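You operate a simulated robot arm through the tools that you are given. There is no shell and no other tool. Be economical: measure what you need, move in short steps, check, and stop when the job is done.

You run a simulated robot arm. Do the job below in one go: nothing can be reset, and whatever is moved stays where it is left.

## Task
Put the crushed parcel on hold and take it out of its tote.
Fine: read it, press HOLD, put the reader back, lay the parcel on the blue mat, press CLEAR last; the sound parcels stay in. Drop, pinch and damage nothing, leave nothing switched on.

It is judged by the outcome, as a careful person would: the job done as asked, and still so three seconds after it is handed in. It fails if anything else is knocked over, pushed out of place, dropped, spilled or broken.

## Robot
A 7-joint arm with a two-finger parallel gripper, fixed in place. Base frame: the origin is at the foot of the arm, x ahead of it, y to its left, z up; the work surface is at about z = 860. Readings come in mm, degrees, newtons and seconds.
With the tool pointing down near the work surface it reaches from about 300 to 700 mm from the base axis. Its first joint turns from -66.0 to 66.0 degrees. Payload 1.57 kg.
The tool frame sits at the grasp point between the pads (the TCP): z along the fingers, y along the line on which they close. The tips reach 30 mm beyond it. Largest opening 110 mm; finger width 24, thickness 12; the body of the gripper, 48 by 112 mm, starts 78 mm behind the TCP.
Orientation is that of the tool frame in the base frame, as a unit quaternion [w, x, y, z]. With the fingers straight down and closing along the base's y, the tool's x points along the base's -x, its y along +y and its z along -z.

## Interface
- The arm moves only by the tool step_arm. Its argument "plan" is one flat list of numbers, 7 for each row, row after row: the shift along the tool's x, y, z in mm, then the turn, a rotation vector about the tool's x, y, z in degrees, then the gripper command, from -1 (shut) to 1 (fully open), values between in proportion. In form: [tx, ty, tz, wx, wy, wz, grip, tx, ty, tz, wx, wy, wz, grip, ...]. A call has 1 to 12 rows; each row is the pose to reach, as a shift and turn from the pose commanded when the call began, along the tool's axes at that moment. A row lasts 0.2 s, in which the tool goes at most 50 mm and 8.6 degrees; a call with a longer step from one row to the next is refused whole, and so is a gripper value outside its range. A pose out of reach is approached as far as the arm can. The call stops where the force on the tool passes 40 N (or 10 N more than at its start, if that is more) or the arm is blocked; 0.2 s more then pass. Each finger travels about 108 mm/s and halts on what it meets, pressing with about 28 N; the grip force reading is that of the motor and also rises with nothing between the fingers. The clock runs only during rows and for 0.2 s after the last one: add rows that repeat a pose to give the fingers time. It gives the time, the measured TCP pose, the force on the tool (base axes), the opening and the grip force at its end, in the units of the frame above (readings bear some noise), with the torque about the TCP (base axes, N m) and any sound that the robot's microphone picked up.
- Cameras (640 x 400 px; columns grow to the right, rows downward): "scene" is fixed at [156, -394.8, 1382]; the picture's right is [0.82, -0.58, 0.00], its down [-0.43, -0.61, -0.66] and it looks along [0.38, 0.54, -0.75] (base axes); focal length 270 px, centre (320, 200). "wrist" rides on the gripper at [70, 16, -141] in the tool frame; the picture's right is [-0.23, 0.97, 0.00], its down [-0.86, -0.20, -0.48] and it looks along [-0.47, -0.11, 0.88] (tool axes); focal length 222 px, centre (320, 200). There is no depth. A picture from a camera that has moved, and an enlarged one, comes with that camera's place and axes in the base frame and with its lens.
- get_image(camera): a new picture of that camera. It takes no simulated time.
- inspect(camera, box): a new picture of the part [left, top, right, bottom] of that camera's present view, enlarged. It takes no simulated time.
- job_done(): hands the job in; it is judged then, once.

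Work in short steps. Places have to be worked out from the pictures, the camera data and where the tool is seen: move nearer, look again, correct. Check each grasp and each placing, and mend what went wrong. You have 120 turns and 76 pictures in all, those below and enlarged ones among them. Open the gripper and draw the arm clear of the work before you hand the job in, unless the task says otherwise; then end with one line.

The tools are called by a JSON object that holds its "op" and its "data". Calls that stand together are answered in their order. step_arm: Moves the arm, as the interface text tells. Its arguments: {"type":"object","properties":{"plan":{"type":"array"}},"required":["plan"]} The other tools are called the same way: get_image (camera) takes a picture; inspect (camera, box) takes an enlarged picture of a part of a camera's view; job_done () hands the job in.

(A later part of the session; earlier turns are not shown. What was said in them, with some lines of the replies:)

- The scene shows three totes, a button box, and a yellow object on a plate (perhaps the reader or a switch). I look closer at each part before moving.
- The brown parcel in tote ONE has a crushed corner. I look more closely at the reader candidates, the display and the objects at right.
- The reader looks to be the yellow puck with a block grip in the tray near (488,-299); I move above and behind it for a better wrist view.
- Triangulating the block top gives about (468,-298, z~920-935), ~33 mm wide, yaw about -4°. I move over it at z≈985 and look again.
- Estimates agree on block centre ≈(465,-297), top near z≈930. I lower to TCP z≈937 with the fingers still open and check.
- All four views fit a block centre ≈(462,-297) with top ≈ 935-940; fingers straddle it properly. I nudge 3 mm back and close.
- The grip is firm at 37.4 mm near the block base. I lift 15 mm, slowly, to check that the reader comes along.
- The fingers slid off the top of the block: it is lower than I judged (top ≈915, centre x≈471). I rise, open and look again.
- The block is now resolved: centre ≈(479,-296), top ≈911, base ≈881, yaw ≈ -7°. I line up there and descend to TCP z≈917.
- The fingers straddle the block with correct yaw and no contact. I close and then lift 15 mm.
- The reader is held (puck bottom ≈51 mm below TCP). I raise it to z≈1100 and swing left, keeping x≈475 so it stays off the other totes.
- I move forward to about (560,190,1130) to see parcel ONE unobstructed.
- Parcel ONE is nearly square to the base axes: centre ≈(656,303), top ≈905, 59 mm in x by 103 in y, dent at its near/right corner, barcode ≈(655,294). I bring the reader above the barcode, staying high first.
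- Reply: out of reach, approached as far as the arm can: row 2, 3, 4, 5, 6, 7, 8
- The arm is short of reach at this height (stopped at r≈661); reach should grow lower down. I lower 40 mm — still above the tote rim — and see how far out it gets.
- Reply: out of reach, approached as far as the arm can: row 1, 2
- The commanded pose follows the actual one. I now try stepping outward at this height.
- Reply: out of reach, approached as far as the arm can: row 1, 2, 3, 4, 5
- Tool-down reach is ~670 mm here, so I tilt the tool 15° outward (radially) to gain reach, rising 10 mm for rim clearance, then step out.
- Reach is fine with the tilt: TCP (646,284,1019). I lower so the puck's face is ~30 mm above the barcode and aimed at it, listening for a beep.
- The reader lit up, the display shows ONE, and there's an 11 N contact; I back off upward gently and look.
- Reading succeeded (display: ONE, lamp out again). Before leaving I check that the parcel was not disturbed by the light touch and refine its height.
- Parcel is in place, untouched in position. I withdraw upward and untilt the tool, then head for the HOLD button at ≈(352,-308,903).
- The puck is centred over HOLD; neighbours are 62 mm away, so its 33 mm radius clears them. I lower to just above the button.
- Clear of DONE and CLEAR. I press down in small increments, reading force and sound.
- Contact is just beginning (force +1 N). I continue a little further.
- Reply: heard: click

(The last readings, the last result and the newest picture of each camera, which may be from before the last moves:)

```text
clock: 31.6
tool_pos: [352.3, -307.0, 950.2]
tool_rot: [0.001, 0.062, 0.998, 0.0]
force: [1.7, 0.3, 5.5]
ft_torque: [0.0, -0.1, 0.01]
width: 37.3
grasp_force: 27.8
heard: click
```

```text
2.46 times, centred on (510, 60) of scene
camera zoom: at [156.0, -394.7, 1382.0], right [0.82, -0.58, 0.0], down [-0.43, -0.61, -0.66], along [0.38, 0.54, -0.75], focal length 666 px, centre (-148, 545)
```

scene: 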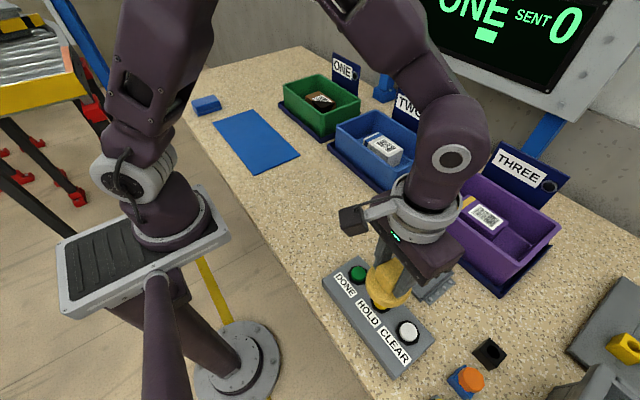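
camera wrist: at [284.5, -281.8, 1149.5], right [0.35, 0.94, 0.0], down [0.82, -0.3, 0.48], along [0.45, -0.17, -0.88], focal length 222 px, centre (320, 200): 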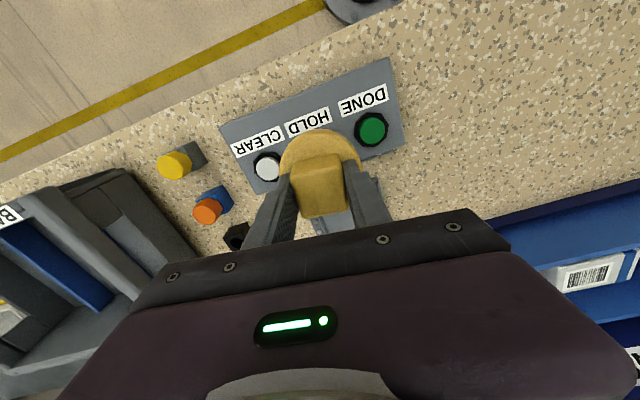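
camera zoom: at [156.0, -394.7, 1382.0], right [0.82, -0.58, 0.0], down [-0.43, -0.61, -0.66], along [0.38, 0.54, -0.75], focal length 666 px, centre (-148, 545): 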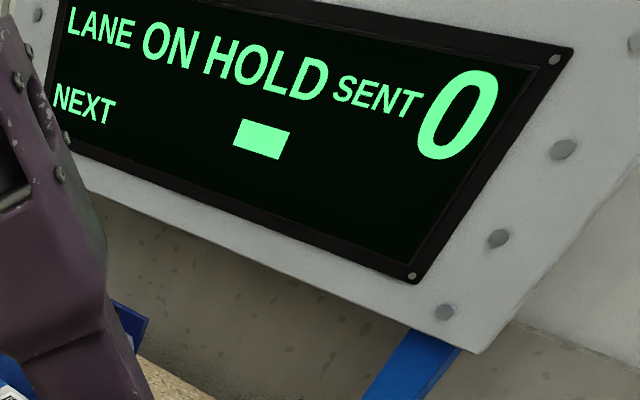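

Click heard and the display reads "LANE ON HOLD". I rise and carry the reader back above its tray.

{"op": "step_arm", "data": {"plan": [0, 0, -15, 0, 0, 0, -1, 0, 0, -40, 0, 0, 0, -1, 0, 0, -60, 0, 0, 0, -1, -30, 6, -60, 0, 0, 0, -1, -70, 14, -60, 0, 0, 0, -1, -105, 21, -60, 0, 0, 0, -1, -124, 24.7, -50, 0, 0, 0, -1, -124, 24.7, -30, 0, 0, 0, -1, -124, 24.7, -5, 0, 0, 0, -1, -124, 24.7, -5, 0, 0, 0, -1]}}

{"op": "inspect", "data": {"camera": "scene", "box": [370, 200, 470, 300]}}

{"op": "inspect", "data": {"camera": "wrist", "box": [240, 90, 400, 210]}}

```text
clock: 33.8
tool_pos: [477.2, -297.4, 957.1]
tool_rot: [-0.001, 0.064, 0.998, 0.001]
force: [-0.5, -0.7, -0.6]
ft_torque: [0.01, 0.01, 0.03]
width: 37.4
grasp_force: 27.8
```

```text
4.00 times, centred on (420, 250) of scene
camera zoom: at [156.1, -394.8, 1381.9], right [0.82, -0.58, 0.0], down [-0.43, -0.61, -0.66], along [0.38, 0.54, -0.75], focal length 1081 px, centre (-80, 0)
```

zoom: 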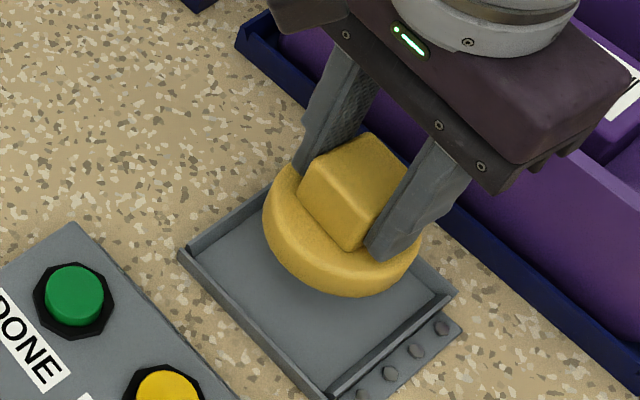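

```text
3.33 times, centred on (320, 150) of wrist
camera zoom: at [409.9, -271.1, 1097.1], right [0.35, 0.94, 0.0], down [0.82, -0.31, 0.48], along [0.45, -0.17, -0.88], focal length 740 px, centre (320, 367)
```

zoom: 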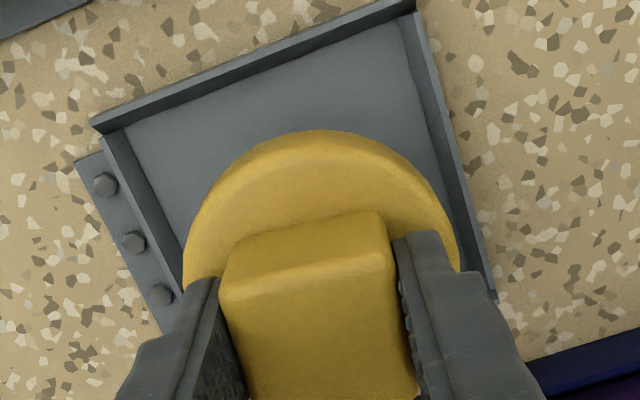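

Aligned over the tray; I lower to just above seating height, then the last millimetres gently.

{"op": "step_arm", "data": {"plan": [0, 0, 12, 0, 0, 0, -1, 0, 0, 24, 0, 0, 0, -1, 0, 0, 32, 0, 0, 0, -1, 0, 0, 35, 0, 0, 0, -1, 0, 0, 37, 0, 0, 0, -1]}}

```text
clock: 35.0
tool_pos: [477.3, -297.8, 920.8]
tool_rot: [0.0, 0.063, 0.998, 0.0]
force: [-0.1, -0.5, -1.6]
ft_torque: [-0.02, -0.02, -0.03]
width: 37.3
grasp_force: 27.6
```

{"op": "step_arm", "data": {"plan": [0, 0, 1, 0, 0, 0, -1, 0, 0, 2, 0, 0, 0, -1, 0, 0, 2.5, 0, 0, 0, -1]}}

```text
clock: 35.8
tool_pos: [476.9, -297.3, 917.7]
tool_rot: [0.0, 0.063, 0.998, 0.0]
force: [-2.3, 5.5, 22.9]
ft_torque: [0.18, -0.01, 0.08]
width: 37.3
grasp_force: 27.7
```

It is seated (contact force 23 N); I relieve 1 mm, then open.

{"op": "step_arm", "data": {"plan": [0, 0, -1, 0, 0, 0, -1, 0, 0, -1, 0, 0, 0, -0.2, 0, 0, -1, 0, 0, 0, 0.2, 0, 0, -1, 0, 0, 0, 0.6, 0, 0, -1, 0, 0, 0, 1, 0, 0, -1, 0, 0, 0, 1]}}

{"op": "inspect", "data": {"camera": "scene", "box": [370, 200, 470, 300]}}

```text
clock: 37.2
tool_pos: [476.6, -298.3, 918.2]
tool_rot: [0.0, 0.063, 0.998, 0.0]
force: [-0.4, 0.0, -0.3]
ft_torque: [-0.01, 0.01, 0.02]
width: 109.9
grasp_force: 0.1
```

```text
4.00 times, centred on (420, 250) of scene
camera zoom: at [156.0, -394.8, 1382.0], right [0.82, -0.58, 0.0], down [-0.43, -0.61, -0.66], along [0.38, 0.54, -0.75], focal length 1081 px, centre (-80, 0)
```

zoom: 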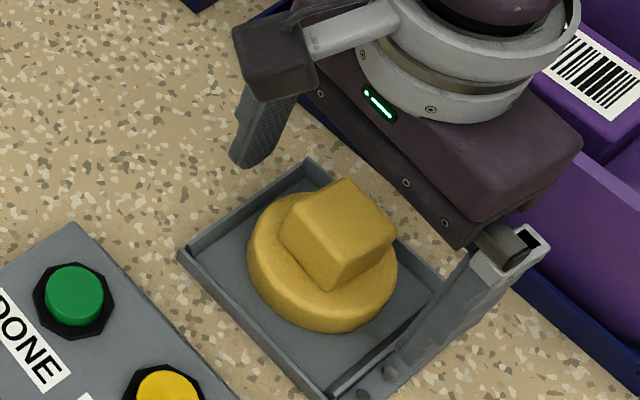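

The reader sits in its tray. I rise straight up and then travel left, turning the gripper 83° so it will close along base x across the parcel's 59 mm width.

{"op": "step_arm", "data": {"plan": [0, 0, -30, 0, 0, 0, 1, 0, 0, -70, 0, 0, 0, 1, 0, 0, -115, 0, 0, 0, 1, 0, 0, -160, 0, 0, 0, 0.53, 0, 0, -182, 0, 0, 0, 0.53]}}

{"op": "step_arm", "data": {"plan": [4, 25, 0, 0, 0, 8, 0.53, 9, 68, 0, 0, 0, 16, 0.53, 14, 112, 0, 0, 0, 24, 0.53, 19, 156, 0, 0, 0, 32, 0.53, 24, 200, 0, 0, 0, 40, 0.53, 29, 244, 0, 0, 0, 48, 0.53, 34, 288, 0, 0, 0, 56, 0.53, 40, 332, 0, 0, 0, 64, 0.53, 46, 376, 0, 0, 0, 72, 0.53, 50, 415, 0, 0, 0, 79, 0.53, 53, 440, 0, 0, 0, 82.8, 0.53, 53, 445, 0, 0, 0, 82.8, 0.53]}}

{"op": "get_image", "data": {"camera": "wrist"}}

{"op": "get_image", "data": {"camera": "scene"}}

```text
clock: 38.4
tool_pos: [477.1, -300.0, 1098.7]
tool_rot: [-0.001, 0.063, 0.998, 0.0]
force: [-0.7, -1.0, -0.2]
ft_torque: [-0.06, 0.02, 0.04]
width: 84.3
grasp_force: 0.1
```

```text
clock: 41.0
tool_pos: [479.6, 150.4, 1101.6]
tool_rot: [0.0, 0.707, 0.707, -0.001]
force: [-0.6, 0.0, -0.1]
ft_torque: [0.03, 0.03, 0.0]
width: 84.2
grasp_force: 0.1
```

```text
28 pictures are left
camera wrist: at [495.7, 221.1, 1241.2], right [0.97, -0.23, 0.0], down [-0.2, -0.86, 0.48], along [-0.11, -0.47, -0.88], focal length 222 px, centre (320, 200)
```

wrist: 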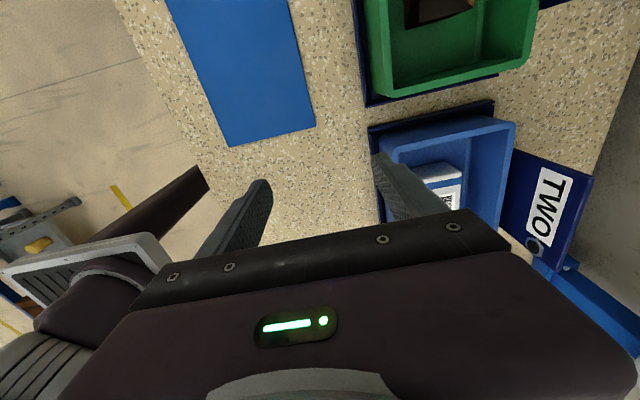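

```text
27 pictures are left
```

scene: 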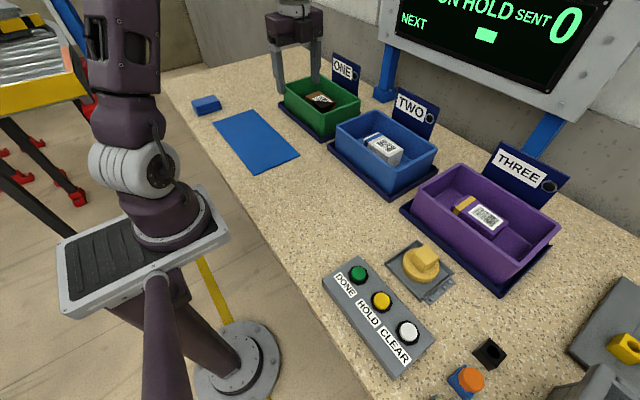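

The turn is complete. I now tilt 30° toward +y (about the closing axis, so pads stay parallel to the parcel's faces) while approaching tote ONE.

{"op": "step_arm", "data": {"plan": [16, 24, 8, 0, 6, 0, 0.53, 32, 48, 16, 0, 12, 0, 0.53, 48, 72, 25, 0, 18, 0, 0.53, 64, 96, 33, 0, 24, 0, 0.53, 80, 120, 41, 0, 30, 0, 0.53, 80, 120, 41, 0, 30, 0, 0.53]}}

```text
clock: 42.4
tool_pos: [600.7, 229.1, 1060.7]
tool_rot: [-0.184, 0.683, 0.683, 0.184]
force: [0.4, -0.1, 0.4]
ft_torque: [0.02, 0.01, 0.01]
width: 84.1
grasp_force: 0.0
```

{"op": "step_arm", "data": {"plan": [11, 14, 21, 0, 0, 0, 0.53, 22, 28, 42, 0, 0, 0, 0.53, 33, 42, 63, 0, 0, 0, 0.53, 44.3, 55, 83.3, 0, 0, 0, 0.53, 44.3, 55, 83.3, 0, 0, 0, 0.53]}}

{"op": "get_image", "data": {"camera": "wrist"}}

{"op": "inspect", "data": {"camera": "scene", "box": [240, 20, 400, 145]}}

```text
clock: 43.6
tool_pos: [650.7, 308.2, 1009.7]
tool_rot: [-0.183, 0.678, 0.689, 0.181]
force: [0.6, 0.1, 0.2]
ft_torque: [-0.01, 0.02, 0.02]
width: 84.1
grasp_force: 0.1
out of reach, approached as far as the arm can: row 4
```

```text
26 pictures are left
camera wrist: at [666.5, 300.4, 1167.3], right [0.98, -0.18, -0.11], down [-0.18, -0.98, -0.01], along [-0.11, 0.03, -0.99], focal length 222 px, centre (320, 200)
```

wrist: 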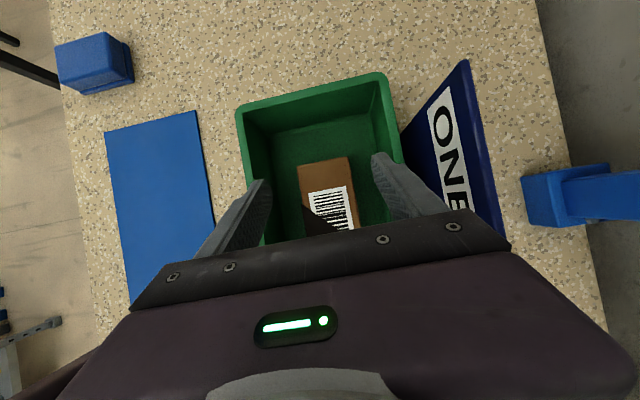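

```text
3.20 times, centred on (320, 82) of scene
camera zoom: at [156.0, -394.8, 1382.0], right [0.82, -0.58, 0.0], down [-0.43, -0.61, -0.66], along [0.38, 0.54, -0.75], focal length 865 px, centre (320, 576)
```

zoom: 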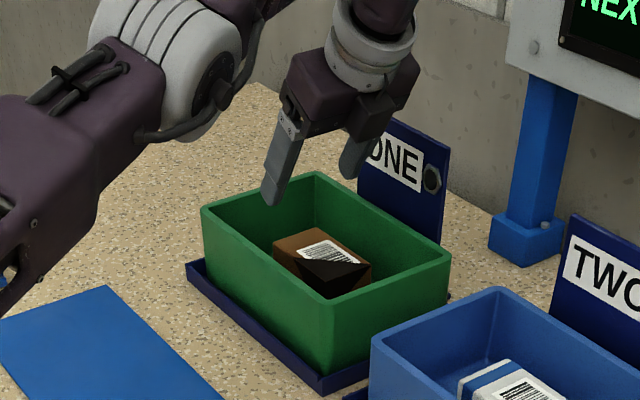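

The fingers straddle the parcel (its centre x≈653). I descend vertically half-way and check.

{"op": "step_arm", "data": {"plan": [-9, 1, 18, 0, 0, 0, 0.53, -19, 2, 36, 0, 0, 0, 0.53, -28.3, 2.5, 53, 0, 0, 0, 0.53, -28.3, 2.5, 53, 0, 0, 0, 0.53]}}

{"op": "get_image", "data": {"camera": "wrist"}}

{"op": "inspect", "data": {"camera": "scene", "box": [240, 20, 400, 145]}}

```text
clock: 44.6
tool_pos: [657.1, 310.3, 948.7]
tool_rot: [-0.183, 0.683, 0.683, 0.183]
force: [0.6, -0.8, 0.7]
ft_torque: [0.0, 0.02, -0.03]
width: 84.2
grasp_force: 0.2
```

```text
24 pictures are left
camera wrist: at [672.5, 300.7, 1106.4], right [0.97, -0.2, -0.11], down [-0.2, -0.98, -0.01], along [-0.11, 0.04, -0.99], focal length 222 px, centre (320, 200)
```

wrist: 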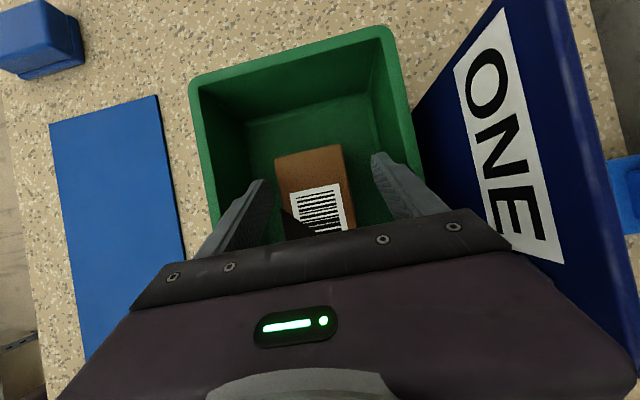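

```text
3.20 times, centred on (320, 82) of scene
camera zoom: at [156.0, -394.8, 1382.0], right [0.82, -0.58, 0.0], down [-0.43, -0.61, -0.66], along [0.38, 0.54, -0.75], focal length 865 px, centre (320, 576)
```

zoom: 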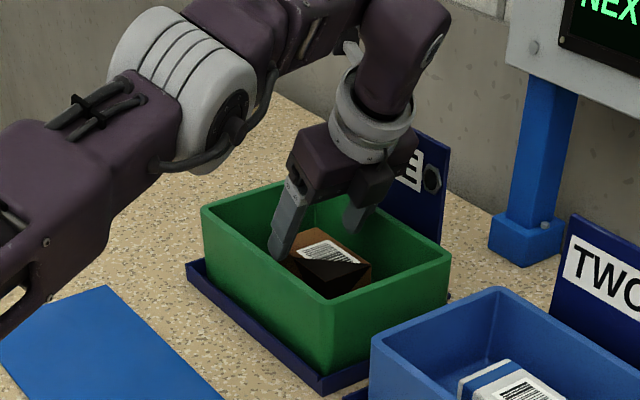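

Left gap is smaller than right, so I shift 7 mm toward −x while descending to z≈906.

{"op": "step_arm", "data": {"plan": [0, -7, 0, 0, 0, 0, 0.53, -7, -7, 12.5, 0, 0, 0, 0.53, -14, -7, 25, 0, 0, 0, 0.53, -21.5, -7, 37.2, 0, 0, 0, 0.53, -21.5, -7, 37.2, 0, 0, 0, 0.53]}}

{"op": "inspect", "data": {"camera": "wrist", "box": [200, 90, 440, 250]}}

```text
clock: 45.8
tool_pos: [650.7, 312.0, 905.9]
tool_rot: [-0.183, 0.683, 0.683, 0.183]
force: [0.4, 0.5, 0.1]
ft_torque: [-0.02, -0.01, 0.03]
width: 84.3
grasp_force: 0.1
```

```text
2.50 times, centred on (320, 170) of wrist
camera zoom: at [666.0, 302.3, 1063.0], right [0.97, -0.2, -0.11], down [-0.2, -0.98, -0.01], along [-0.11, 0.04, -0.99], focal length 555 px, centre (320, 275)
```

zoom: 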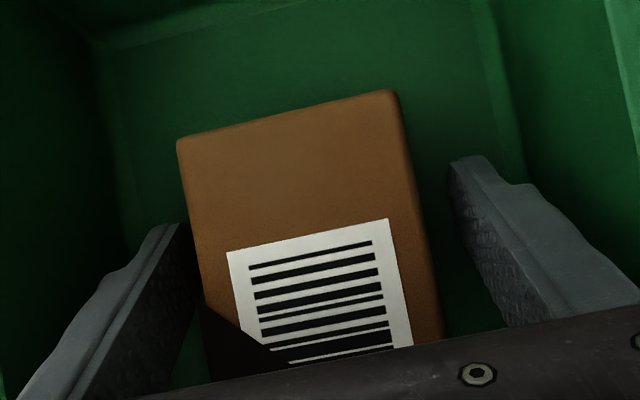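

No contact yet; parcel centre reads x≈647. I shift 3 mm more toward −x and close in stages.

{"op": "step_arm", "data": {"plan": [0, -3.5, 0, 0, 0, 0, 0.53, 0, -3.5, 0, 0, 0, 0, 0.35, 0, -3.5, 0, 0, 0, 0, 0.25, 0, -3.5, 0, 0, 0, 0, 0.15, 0, -3.5, 0, 0, 0, 0, 0.05, 0, -3.5, 0, 0, 0, 0, -0.1, 0, -3.5, 0, 0, 0, 0, -1, 0, -3.5, 0, 0, 0, 0, -1]}}

{"op": "inspect", "data": {"camera": "wrist", "box": [200, 90, 440, 250]}}

```text
clock: 47.6
tool_pos: [646.9, 311.4, 906.6]
tool_rot: [-0.183, 0.683, 0.683, 0.183]
force: [0.3, 0.7, 0.2]
ft_torque: [0.0, -0.03, 0.01]
width: 59.7
grasp_force: 28.1
```

```text
2.50 times, centred on (320, 170) of wrist
camera zoom: at [663.0, 302.4, 1062.6], right [0.97, -0.2, -0.11], down [-0.2, -0.98, -0.01], along [-0.11, 0.04, -0.99], focal length 555 px, centre (320, 275)
```

zoom: 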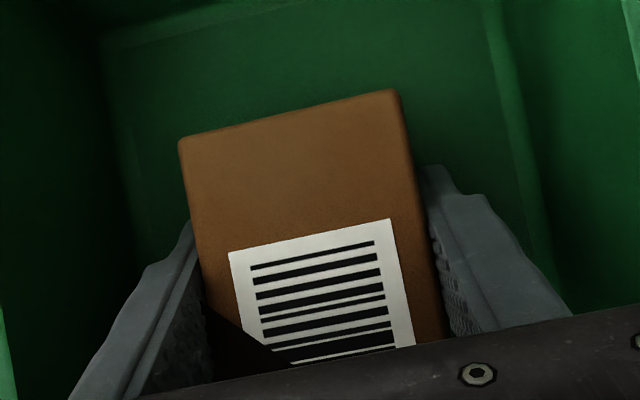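

Gripped at 59.7 mm. I lift 20 mm vertically and slowly, then check.

{"op": "step_arm", "data": {"plan": [2, 0, -3.5, 0, 0, 0, -1, 4, 0, -7, 0, 0, 0, -1, 7, 0, -12, 0, 0, 0, -1, 10, 0, -17.3, 0, 0, 0, -1, 10, 0, -17.3, 0, 0, 0, -1]}}

{"op": "inspect", "data": {"camera": "scene", "box": [270, 40, 380, 140]}}

```text
clock: 48.8
tool_pos: [646.7, 311.6, 924.7]
tool_rot: [-0.183, 0.683, 0.683, 0.183]
force: [0.1, -0.2, -2.2]
ft_torque: [0.01, -0.01, 0.0]
width: 59.7
grasp_force: 28.0
```

```text
4.00 times, centred on (325, 90) of scene
camera zoom: at [156.1, -394.8, 1382.0], right [0.82, -0.58, 0.0], down [-0.43, -0.61, -0.66], along [0.38, 0.54, -0.75], focal length 1081 px, centre (300, 640)
```

zoom: 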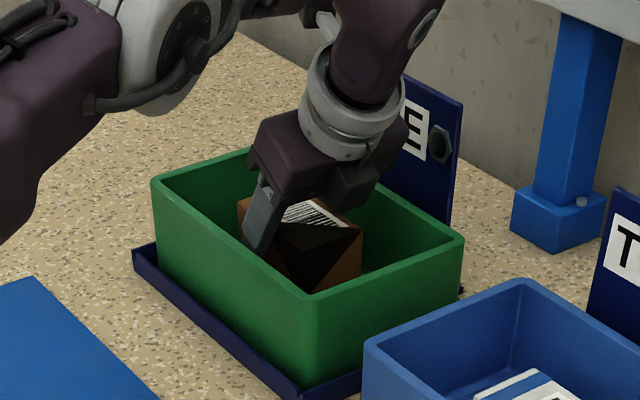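

Lifted cleanly. I raise it further to clear the rim, drifting slightly inward for reach.

{"op": "step_arm", "data": {"plan": [10, 0, -17.3, 0, 0, 0, -1, 20, 0, -34.6, 0, 0, 0, -1, 23, -3, -52, 0, 0, 0, -1, 22, -6, -68, 0, 0, 0, -1, 17, -10, -86, 0, 0, 0, -1, 13, -12, -102.3, 0, 0, 0, -1, 13, -12, -102.3, 0, 0, 0, -1]}}

{"op": "get_image", "data": {"camera": "wrist"}}

{"op": "get_image", "data": {"camera": "scene"}}

```text
clock: 50.4
tool_pos: [634.7, 272.1, 1020.9]
tool_rot: [-0.184, 0.683, 0.683, 0.183]
force: [0.4, -0.2, -1.7]
ft_torque: [0.01, 0.03, -0.02]
width: 59.8
grasp_force: 27.8
```

```text
19 pictures are left
camera wrist: at [650.5, 261.8, 1177.5], right [0.97, -0.2, -0.11], down [-0.2, -0.98, -0.01], along [-0.11, 0.04, -0.99], focal length 222 px, centre (320, 200)
```

wrist: 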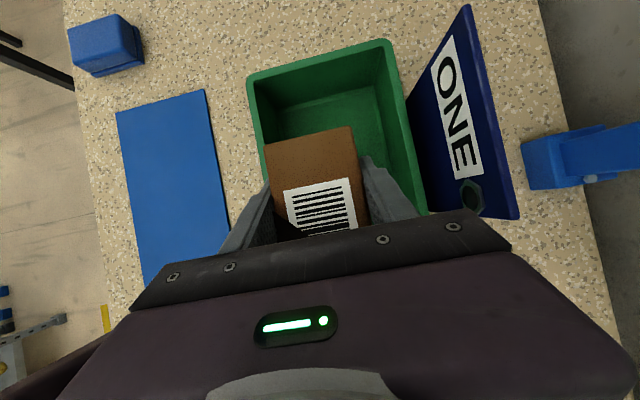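

```text
18 pictures are left
```

scene: 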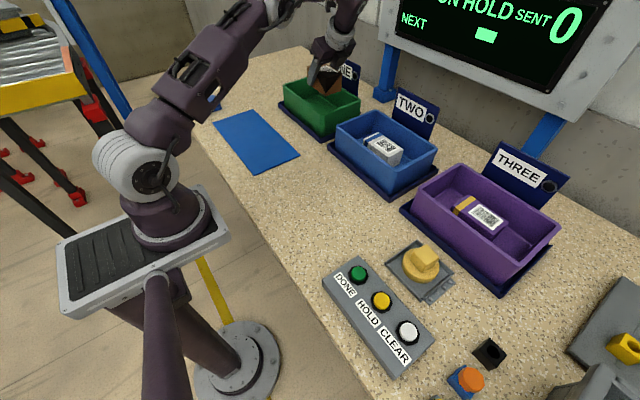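

The parcel clears the rim and is level. The mat spans x≈325–475, y≈164–480; I carry it over to (400,305).

{"op": "step_arm", "data": {"plan": [3, -25, 2, 0, 0, 0, -1, 8, -65, 4, 0, 0, 0, -1, 13, -107, 7, 0, 0, 0, -1, 18, -149, 10, 0, 0, 0, -1, 23, -190, 13, 0, 0, 0, -1, 27, -220, 15, 0, 0, 0, -1, 28.6, -235, 16.5, 0, 0, 0, -1, 13, -235, 43, 0, 0, 0, -1, -1, -235, 67, 0, 0, 0, -1, -1, -235, 67, 0, 0, 0, -1]}}

{"op": "get_image", "data": {"camera": "scene"}}

{"op": "get_image", "data": {"camera": "wrist"}}

```text
clock: 52.6
tool_pos: [399.2, 303.2, 960.4]
tool_rot: [-0.183, 0.683, 0.683, 0.183]
force: [0.0, -0.5, -0.9]
ft_torque: [-0.01, 0.02, 0.01]
width: 59.9
grasp_force: 28.2
```

```text
17 pictures are left
```

scene: 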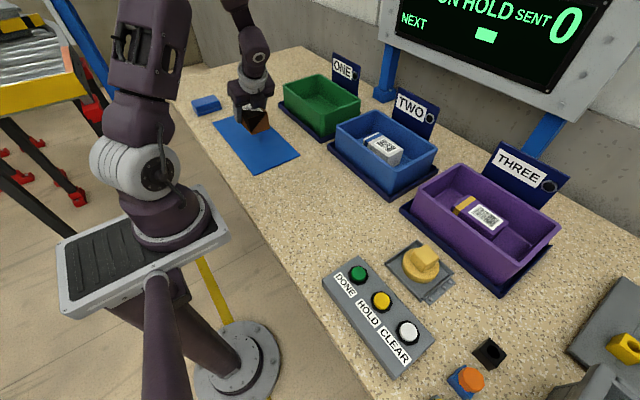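

```text
16 pictures are left
camera wrist: at [415.0, 294.6, 1117.7], right [0.97, -0.2, -0.11], down [-0.2, -0.98, -0.01], along [-0.11, 0.04, -0.99], focal length 222 px, centre (320, 200)
```

wrist: 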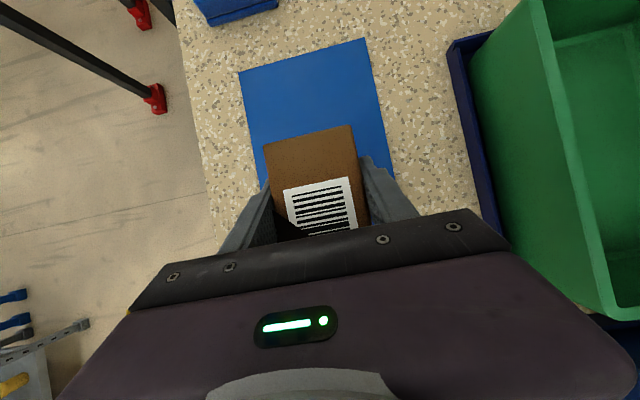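

The parcel is over the mat's middle. I lower to ~z 911, then by small increments until contact.

{"op": "step_arm", "data": {"plan": [-7, 0, 12, 0, 0, 0, -1, -14, 0, 24, 0, 0, 0, -1, -20, 0, 34.6, 0, 0, 0, -1, -24.5, 0, 42.4, 0, 0, 0, -1, -24.5, 0, 42.4, 0, 0, 0, -1]}}

{"op": "step_arm", "data": {"plan": [-1, 0, 1.73, 0, 0, 0, -1, -2, 0, 3.46, 0, 0, 0, -1]}}

```text
clock: 53.8
tool_pos: [401.5, 305.2, 912.3]
tool_rot: [-0.183, 0.683, 0.683, 0.182]
force: [-0.4, 0.2, -1.8]
ft_torque: [0.02, 0.0, 0.01]
width: 59.4
grasp_force: 28.1
```

```text
clock: 54.4
tool_pos: [401.0, 305.5, 908.7]
tool_rot: [-0.184, 0.683, 0.683, 0.182]
force: [-0.3, 0.1, -1.5]
ft_torque: [0.03, -0.02, 0.01]
width: 59.9
grasp_force: 27.7
```

{"op": "step_arm", "data": {"plan": [-1, 0, 1.73, 0, 0, 0, -1, -2, 0, 3.46, 0, 0, 0, -1]}}

{"op": "inspect", "data": {"camera": "scene", "box": [200, 70, 310, 180]}}

```text
clock: 55.0
tool_pos: [401.1, 304.7, 906.1]
tool_rot: [-0.184, 0.682, 0.684, 0.183]
force: [0.4, 0.2, -1.5]
ft_torque: [0.01, 0.01, -0.02]
width: 59.9
grasp_force: 27.6
```

```text
3.64 times, centred on (255, 125) of scene
camera zoom: at [156.1, -394.8, 1382.0], right [0.82, -0.58, 0.0], down [-0.43, -0.61, -0.66], along [0.38, 0.54, -0.75], focal length 983 px, centre (556, 473)
```

zoom: 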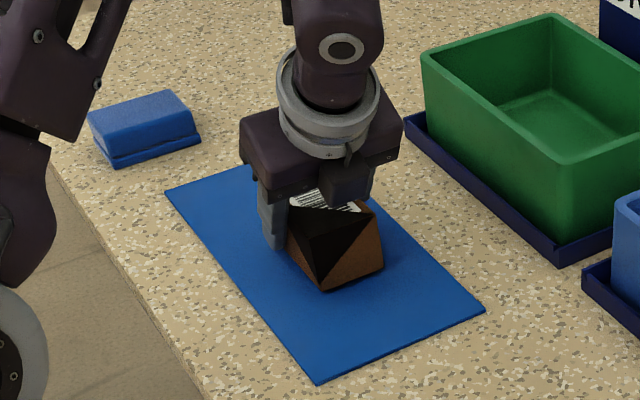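

{"op": "step_arm", "data": {"plan": [-1, 0, 1.73, 0, 0, 0, -1, -1.5, 0, 2.6, 0, 0, 0, -1]}}

{"op": "step_arm", "data": {"plan": [-0.7, 0, 1.3, 0, 0, 0, -1, -0.7, 0, 1.3, 0, 0, 0, -1]}}

```text
clock: 55.6
tool_pos: [400.9, 305.1, 900.4]
tool_rot: [-0.183, 0.683, 0.683, 0.183]
force: [0.3, 0.1, -1.7]
ft_torque: [0.0, 0.0, 0.01]
width: 59.8
grasp_force: 27.7
```

```text
clock: 56.2
tool_pos: [399.8, 304.7, 900.0]
tool_rot: [-0.183, 0.683, 0.683, 0.183]
force: [0.3, -0.7, -1.4]
ft_torque: [0.02, -0.03, 0.02]
width: 59.8
grasp_force: 28.5
```

{"op": "step_arm", "data": {"plan": [-0.5, 0, 0.9, 0, 0, 0, -1, -1, 0, 1.7, 0, 0, 0, -1]}}

{"op": "step_arm", "data": {"plan": [-0.5, 0, 0.9, 0, 0, 0, -1, -0.7, 0, 1.3, 0, 0, 0, -1]}}

```text
clock: 56.8
tool_pos: [399.4, 305.2, 900.0]
tool_rot: [-0.183, 0.682, 0.684, 0.183]
force: [-2.6, -4.9, 27.2]
ft_torque: [0.02, 0.15, 0.01]
width: 59.7
grasp_force: 27.3
```

```text
clock: 57.4
tool_pos: [401.1, 304.4, 898.1]
tool_rot: [-0.183, 0.683, 0.683, 0.184]
force: [1.4, 2.6, 27.3]
ft_torque: [0.08, 0.07, 0.07]
width: 59.4
grasp_force: 28.2
```

Contact made (27 N). I relieve about 1.5 mm and open gradually.

{"op": "step_arm", "data": {"plan": [0.8, 0, -1.4, 0, 0, 0, -1, 0.8, 0, -1.4, 0, 0, 0, -1]}}

{"op": "step_arm", "data": {"plan": [0, 0, 0, 0, 0, 0, 0.15, 0, 0, 0, 0, 0, 0, 0.3, 0, 0, 0, 0, 0, 0, 0.5, 0, 0, 0, 0, 0, 0, 0.53, 0, 0, 0, 0, 0, 0, 0.53]}}

{"op": "inspect", "data": {"camera": "scene", "box": [200, 70, 310, 180]}}

```text
clock: 58.0
tool_pos: [400.0, 304.4, 898.7]
tool_rot: [-0.182, 0.683, 0.683, 0.182]
force: [3.7, 2.5, 3.6]
ft_torque: [0.33, -0.28, -0.06]
width: 59.8
grasp_force: 27.6
```

```text
clock: 59.2
tool_pos: [399.8, 305.5, 898.5]
tool_rot: [-0.183, 0.683, 0.683, 0.183]
force: [0.3, 0.5, -0.5]
ft_torque: [-0.02, 0.0, 0.01]
width: 84.2
grasp_force: 0.0
```

```text
3.64 times, centred on (255, 125) of scene
camera zoom: at [156.0, -394.8, 1382.0], right [0.82, -0.58, 0.0], down [-0.43, -0.61, -0.66], along [0.38, 0.54, -0.75], focal length 983 px, centre (556, 473)
```

zoom: 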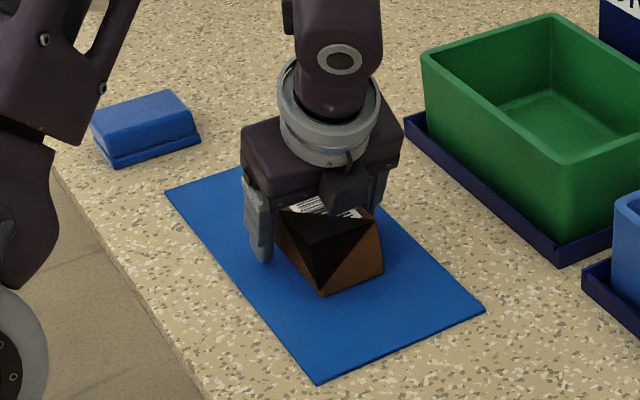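

The parcel rests flat on the mat. I withdraw straight up.

{"op": "step_arm", "data": {"plan": [10, 0, -17.3, 0, 0, 0, 0.53, 25, 0, -43.3, 0, 0, 0, 0.53, 45, 0, -78, 0, 0, 0, 0.53, 65, 0, -113, 0, 0, 0, 0.53, 80, 0, -138.6, 0, 0, 0, 0.53, 80, 0, -138.6, 0, 0, 0, 0.53]}}

{"op": "step_arm", "data": {"plan": [0, 0, 0, 0, -7.5, 0, 0.53, 0, 0, 0, 0, -15, 0, 0, 0, 0, 0, 0, -22.5, 0, -0.5, 0, 0, 0, 0, -30, 0, -1, 0, 0, 0, 0, -30, 0, -1]}}

{"op": "get_image", "data": {"camera": "scene"}}

```text
clock: 60.6
tool_pos: [401.5, 306.3, 1058.3]
tool_rot: [-0.184, 0.682, 0.683, 0.183]
force: [-0.5, 0.2, -1.0]
ft_torque: [0.02, 0.0, -0.01]
width: 84.0
grasp_force: 0.0
```

```text
clock: 61.8
tool_pos: [400.5, 303.9, 1059.1]
tool_rot: [0.001, 0.707, 0.707, -0.001]
force: [-0.8, -0.3, -0.2]
ft_torque: [0.0, 0.0, 0.01]
width: 0.3
grasp_force: 21.4
```

```text
13 pictures are left
```

scene: 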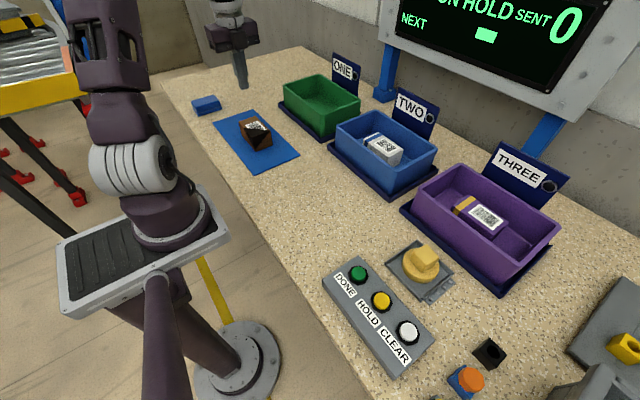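

Parcel lies on the mat, everything else is in place. I travel with closed fingers toward CLEAR at ≈(351,-370,903).

{"op": "step_arm", "data": {"plan": [-25, 2, 0, 0, 0, -8, -1, -65, 4, 0, 0, 0, -16, -1, -105, 6, 0, 0, 0, -24, -1, -146, 8, 0, 0, 0, -32, -1, -187, 10, 0, 0, 0, -40, -1, -228, 12, 0, 0, 0, -48, -1, -269, 14, 0, 0, 0, -56, -1, -310, 16, 0, 0, 0, -64, -1, -350, 18, 0, 0, 0, -72, -1, -390, 20, 0, 0, 0, -80, -1, -415, 20, 0, 0, 0, -87, -1, -420, 20, 0, 0, 0, -90, -1]}}

{"op": "step_arm", "data": {"plan": [6, -25, 0, 0, 0, 0, -1, 16, -65, 0, 0, 0, 0, -1, 26, -107, 0, 0, 0, 0, -1, 38, -149, 8, 0, 0, 0, -1, 49, -190, 25, 0, 0, 0, -1, 59, -225, 50, 0, 0, 0, -1, 67, -247, 75, 0, 0, 0, -1, 69, -254.5, 95, 0, 0, 0, -1, 69, -254.5, 99, 0, 0, 0, -1]}}

{"op": "inspect", "data": {"camera": "scene", "box": [320, 230, 480, 390]}}

{"op": "get_image", "data": {"camera": "wrist"}}

```text
clock: 64.4
tool_pos: [419.7, -116.5, 1057.9]
tool_rot: [0.0, -0.001, 1.0, 0.0]
force: [0.0, -0.6, 0.3]
ft_torque: [-0.02, -0.02, -0.01]
width: 0.1
grasp_force: 20.9
```

```text
clock: 66.4
tool_pos: [350.8, -371.8, 959.1]
tool_rot: [0.0, 0.0, 1.0, 0.0]
force: [0.2, 0.2, 0.0]
ft_torque: [-0.02, 0.0, 0.0]
width: 0.1
grasp_force: 20.8
```

```text
2.50 times, centred on (400, 310) of scene
camera zoom: at [156.0, -394.8, 1382.0], right [0.82, -0.58, 0.0], down [-0.43, -0.61, -0.66], along [0.38, 0.54, -0.75], focal length 676 px, centre (120, -75)
```

zoom: 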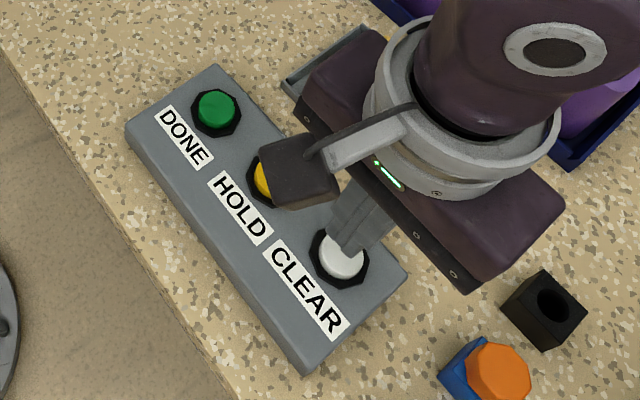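

```text
11 pictures are left
camera wrist: at [280.0, -353.5, 1100.8], right [0.23, 0.97, 0.0], down [0.86, -0.2, 0.48], along [0.47, -0.11, -0.88], focal length 222 px, centre (320, 200)
```

wrist: 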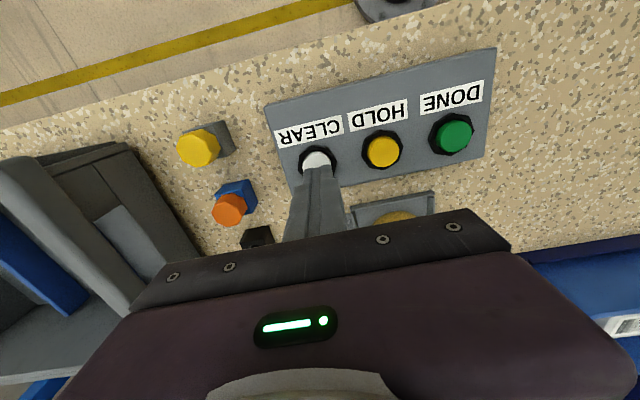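

The closed fingertips are over CLEAR (tips ≈26 mm above it). I lower and press in small increments.

{"op": "step_arm", "data": {"plan": [0, 0, 10, 0, 0, 0, -1, 0, 0, 19, 0, 0, 0, -1, 0, 0, 23, 0, 0, 0, -1, 0, 0, 25, 0, 0, 0, -1]}}

{"op": "step_arm", "data": {"plan": [0, 0, 1.5, 0, 0, 0, -1, 0, 0, 3, 0, 0, 0, -1]}}

```text
clock: 67.4
tool_pos: [351.1, -368.7, 933.9]
tool_rot: [0.0, 0.0, 1.0, 0.001]
force: [-0.4, 0.4, -0.6]
ft_torque: [0.0, -0.02, -0.01]
width: 0.0
grasp_force: 21.3
```

```text
clock: 68.0
tool_pos: [351.3, -368.7, 932.7]
tool_rot: [0.0, -0.001, 1.0, 0.0]
force: [0.9, 0.1, 0.4]
ft_torque: [0.01, 0.0, -0.04]
width: 0.0
grasp_force: 21.2
```

{"op": "step_arm", "data": {"plan": [0, 0, 1.5, 0, 0, 0, -1, 0, 0, 3, 0, 0, 0, -1]}}

```text
clock: 68.6
tool_pos: [351.9, -369.9, 930.2]
tool_rot: [0.0, 0.001, 1.0, 0.001]
force: [-0.1, 0.6, 1.1]
ft_torque: [0.05, 0.0, -0.02]
width: 0.0
grasp_force: 21.7
```

{"op": "step_arm", "data": {"plan": [0, 0, 1.5, 0, 0, 0, -1, 0, 0, 2.5, 0, 0, 0, -1]}}

{"op": "inspect", "data": {"camera": "scene", "box": [380, 0, 640, 120]}}

```text
clock: 69.2
tool_pos: [350.9, -370.3, 928.0]
tool_rot: [0.001, 0.0, 1.0, 0.0]
force: [-1.0, -0.8, 3.9]
ft_torque: [-0.07, 0.07, 0.02]
width: 0.2
grasp_force: 21.6
heard: click
```

```text
2.46 times, centred on (510, 60) of scene
camera zoom: at [156.0, -394.8, 1382.0], right [0.82, -0.58, 0.0], down [-0.43, -0.61, -0.66], along [0.38, 0.54, -0.75], focal length 666 px, centre (-148, 545)
```

zoom: 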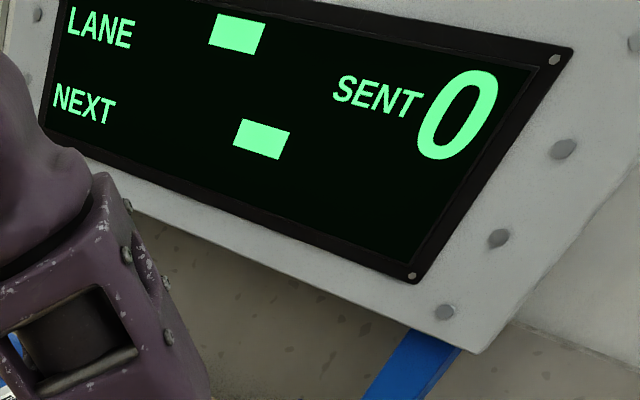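

Click heard and the display is cleared. I rise, open the gripper and move clear toward the start pose.

{"op": "step_arm", "data": {"plan": [0, 0, -12, 0, 0, 0, -1, 0, 0, -45, 0, 0, 0, -1, 0, 0, -90, 0, 0, 0, -1, 0, 0, -135, 0, 0, 0, -0.5, -20, 30, -170, 0, 0, 0, 0, -40, 60, -195, 0, 0, 0, 0.5, -60, 95, -210, 0, 0, 0, 1, -80, 130, -220, 0, 0, 0, 1, -85, 165, -222, 0, 0, 0, 1, -85, 180, -222, 0, 0, 0, 1, -85, 180, -222, 0, 0, 0, 1]}}

{"op": "get_image", "data": {"camera": "scene"}}

{"op": "get_image", "data": {"camera": "wrist"}}

{"op": "inspect", "data": {"camera": "scene", "box": [200, 80, 320, 180]}}

```text
refused: row 5 steps farther than a row can; nothing moved
```

```text
9 pictures are left
```

scene: 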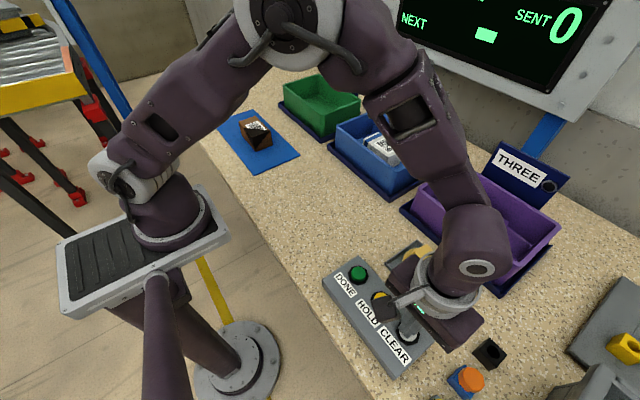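

```text
8 pictures are left
camera wrist: at [280.8, -353.0, 1068.3], right [0.23, 0.97, 0.0], down [0.86, -0.2, 0.48], along [0.47, -0.11, -0.88], focal length 222 px, centre (320, 200)
```

wrist: 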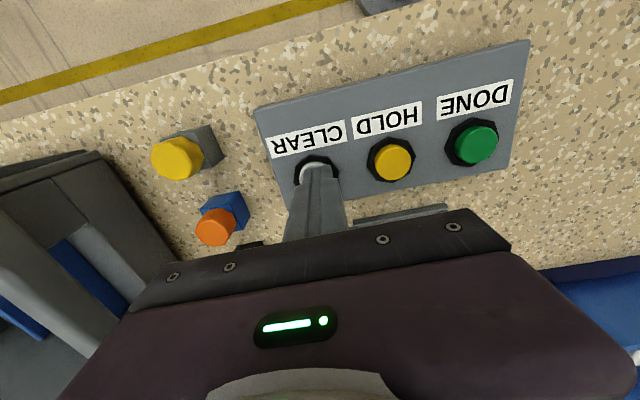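

```text
4.00 times, centred on (260, 130) of scene
camera zoom: at [156.0, -394.8, 1382.0], right [0.82, -0.58, 0.0], down [-0.43, -0.61, -0.66], along [0.38, 0.54, -0.75], focal length 1081 px, centre (560, 480)
```

zoom: 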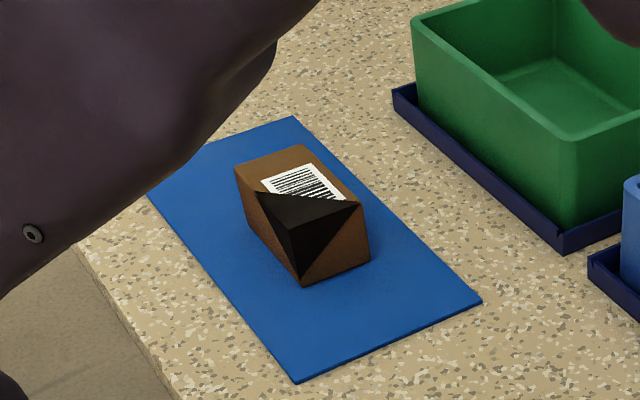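

The parcel lies flat on the mat; the withdrawal was refused because one row was too long, so I redo it with smaller steps.

{"op": "step_arm", "data": {"plan": [0, 0, -12, 0, 0, 0, -1, 0, 0, -45, 0, 0, 0, -1, 0, 0, -85, 0, 0, 0, -1, 0, 0, -125, 0, 0, 0, -0.5, -10, 15, -160, 0, 0, 0, 0, -25, 40, -190, 0, 0, 0, 0.5, -40, 70, -210, 0, 0, 0, 1, -55, 105, -220, 0, 0, 0, 1, -70, 140, -222, 0, 0, 0, 1, -85, 170, -222, 0, 0, 0, 1, -85, 180, -222, 0, 0, 0, 1, -85, 180, -222, 0, 0, 0, 1]}}

{"op": "get_image", "data": {"camera": "scene"}}

{"op": "inspect", "data": {"camera": "scene", "box": [320, 220, 480, 380]}}

```text
clock: 71.8
tool_pos: [437.2, -189.2, 1148.3]
tool_rot: [0.0, 0.001, 1.0, 0.0]
force: [0.1, 0.9, -0.4]
ft_torque: [-0.02, 0.02, -0.02]
width: 110.1
grasp_force: 0.0
```

```text
6 pictures are left
```

scene: 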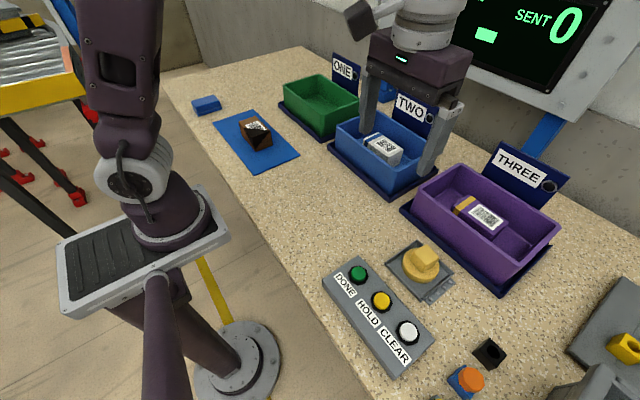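

```text
2.50 times, centred on (400, 300) of scene
camera zoom: at [156.0, -394.8, 1382.0], right [0.82, -0.58, 0.0], down [-0.43, -0.61, -0.66], along [0.38, 0.54, -0.75], focal length 676 px, centre (120, -50)
```

zoom: 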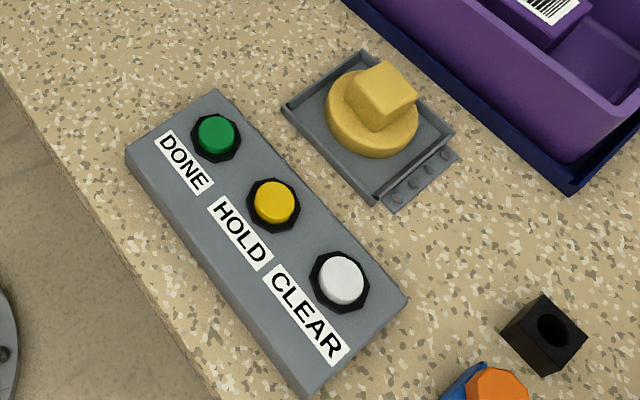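

All buttons are released, the reader is in its tray and unlit, the parcel is on the mat, and the arm is clear and open. I hand the job in.

{"op": "job_done", "data": {}}

```text
The job is handed in.
```

I read the crushed parcel from tote ONE, put it on hold, put the reader back in its tray, laid the parcel on the blue mat and pressed CLEAR last. The sound parcels stayed in their totes. The first grip on the reader slipped and nudged it slightly within its tray, and the reader touched something in the tote at about 11 N while reading; the parcel had not moved.
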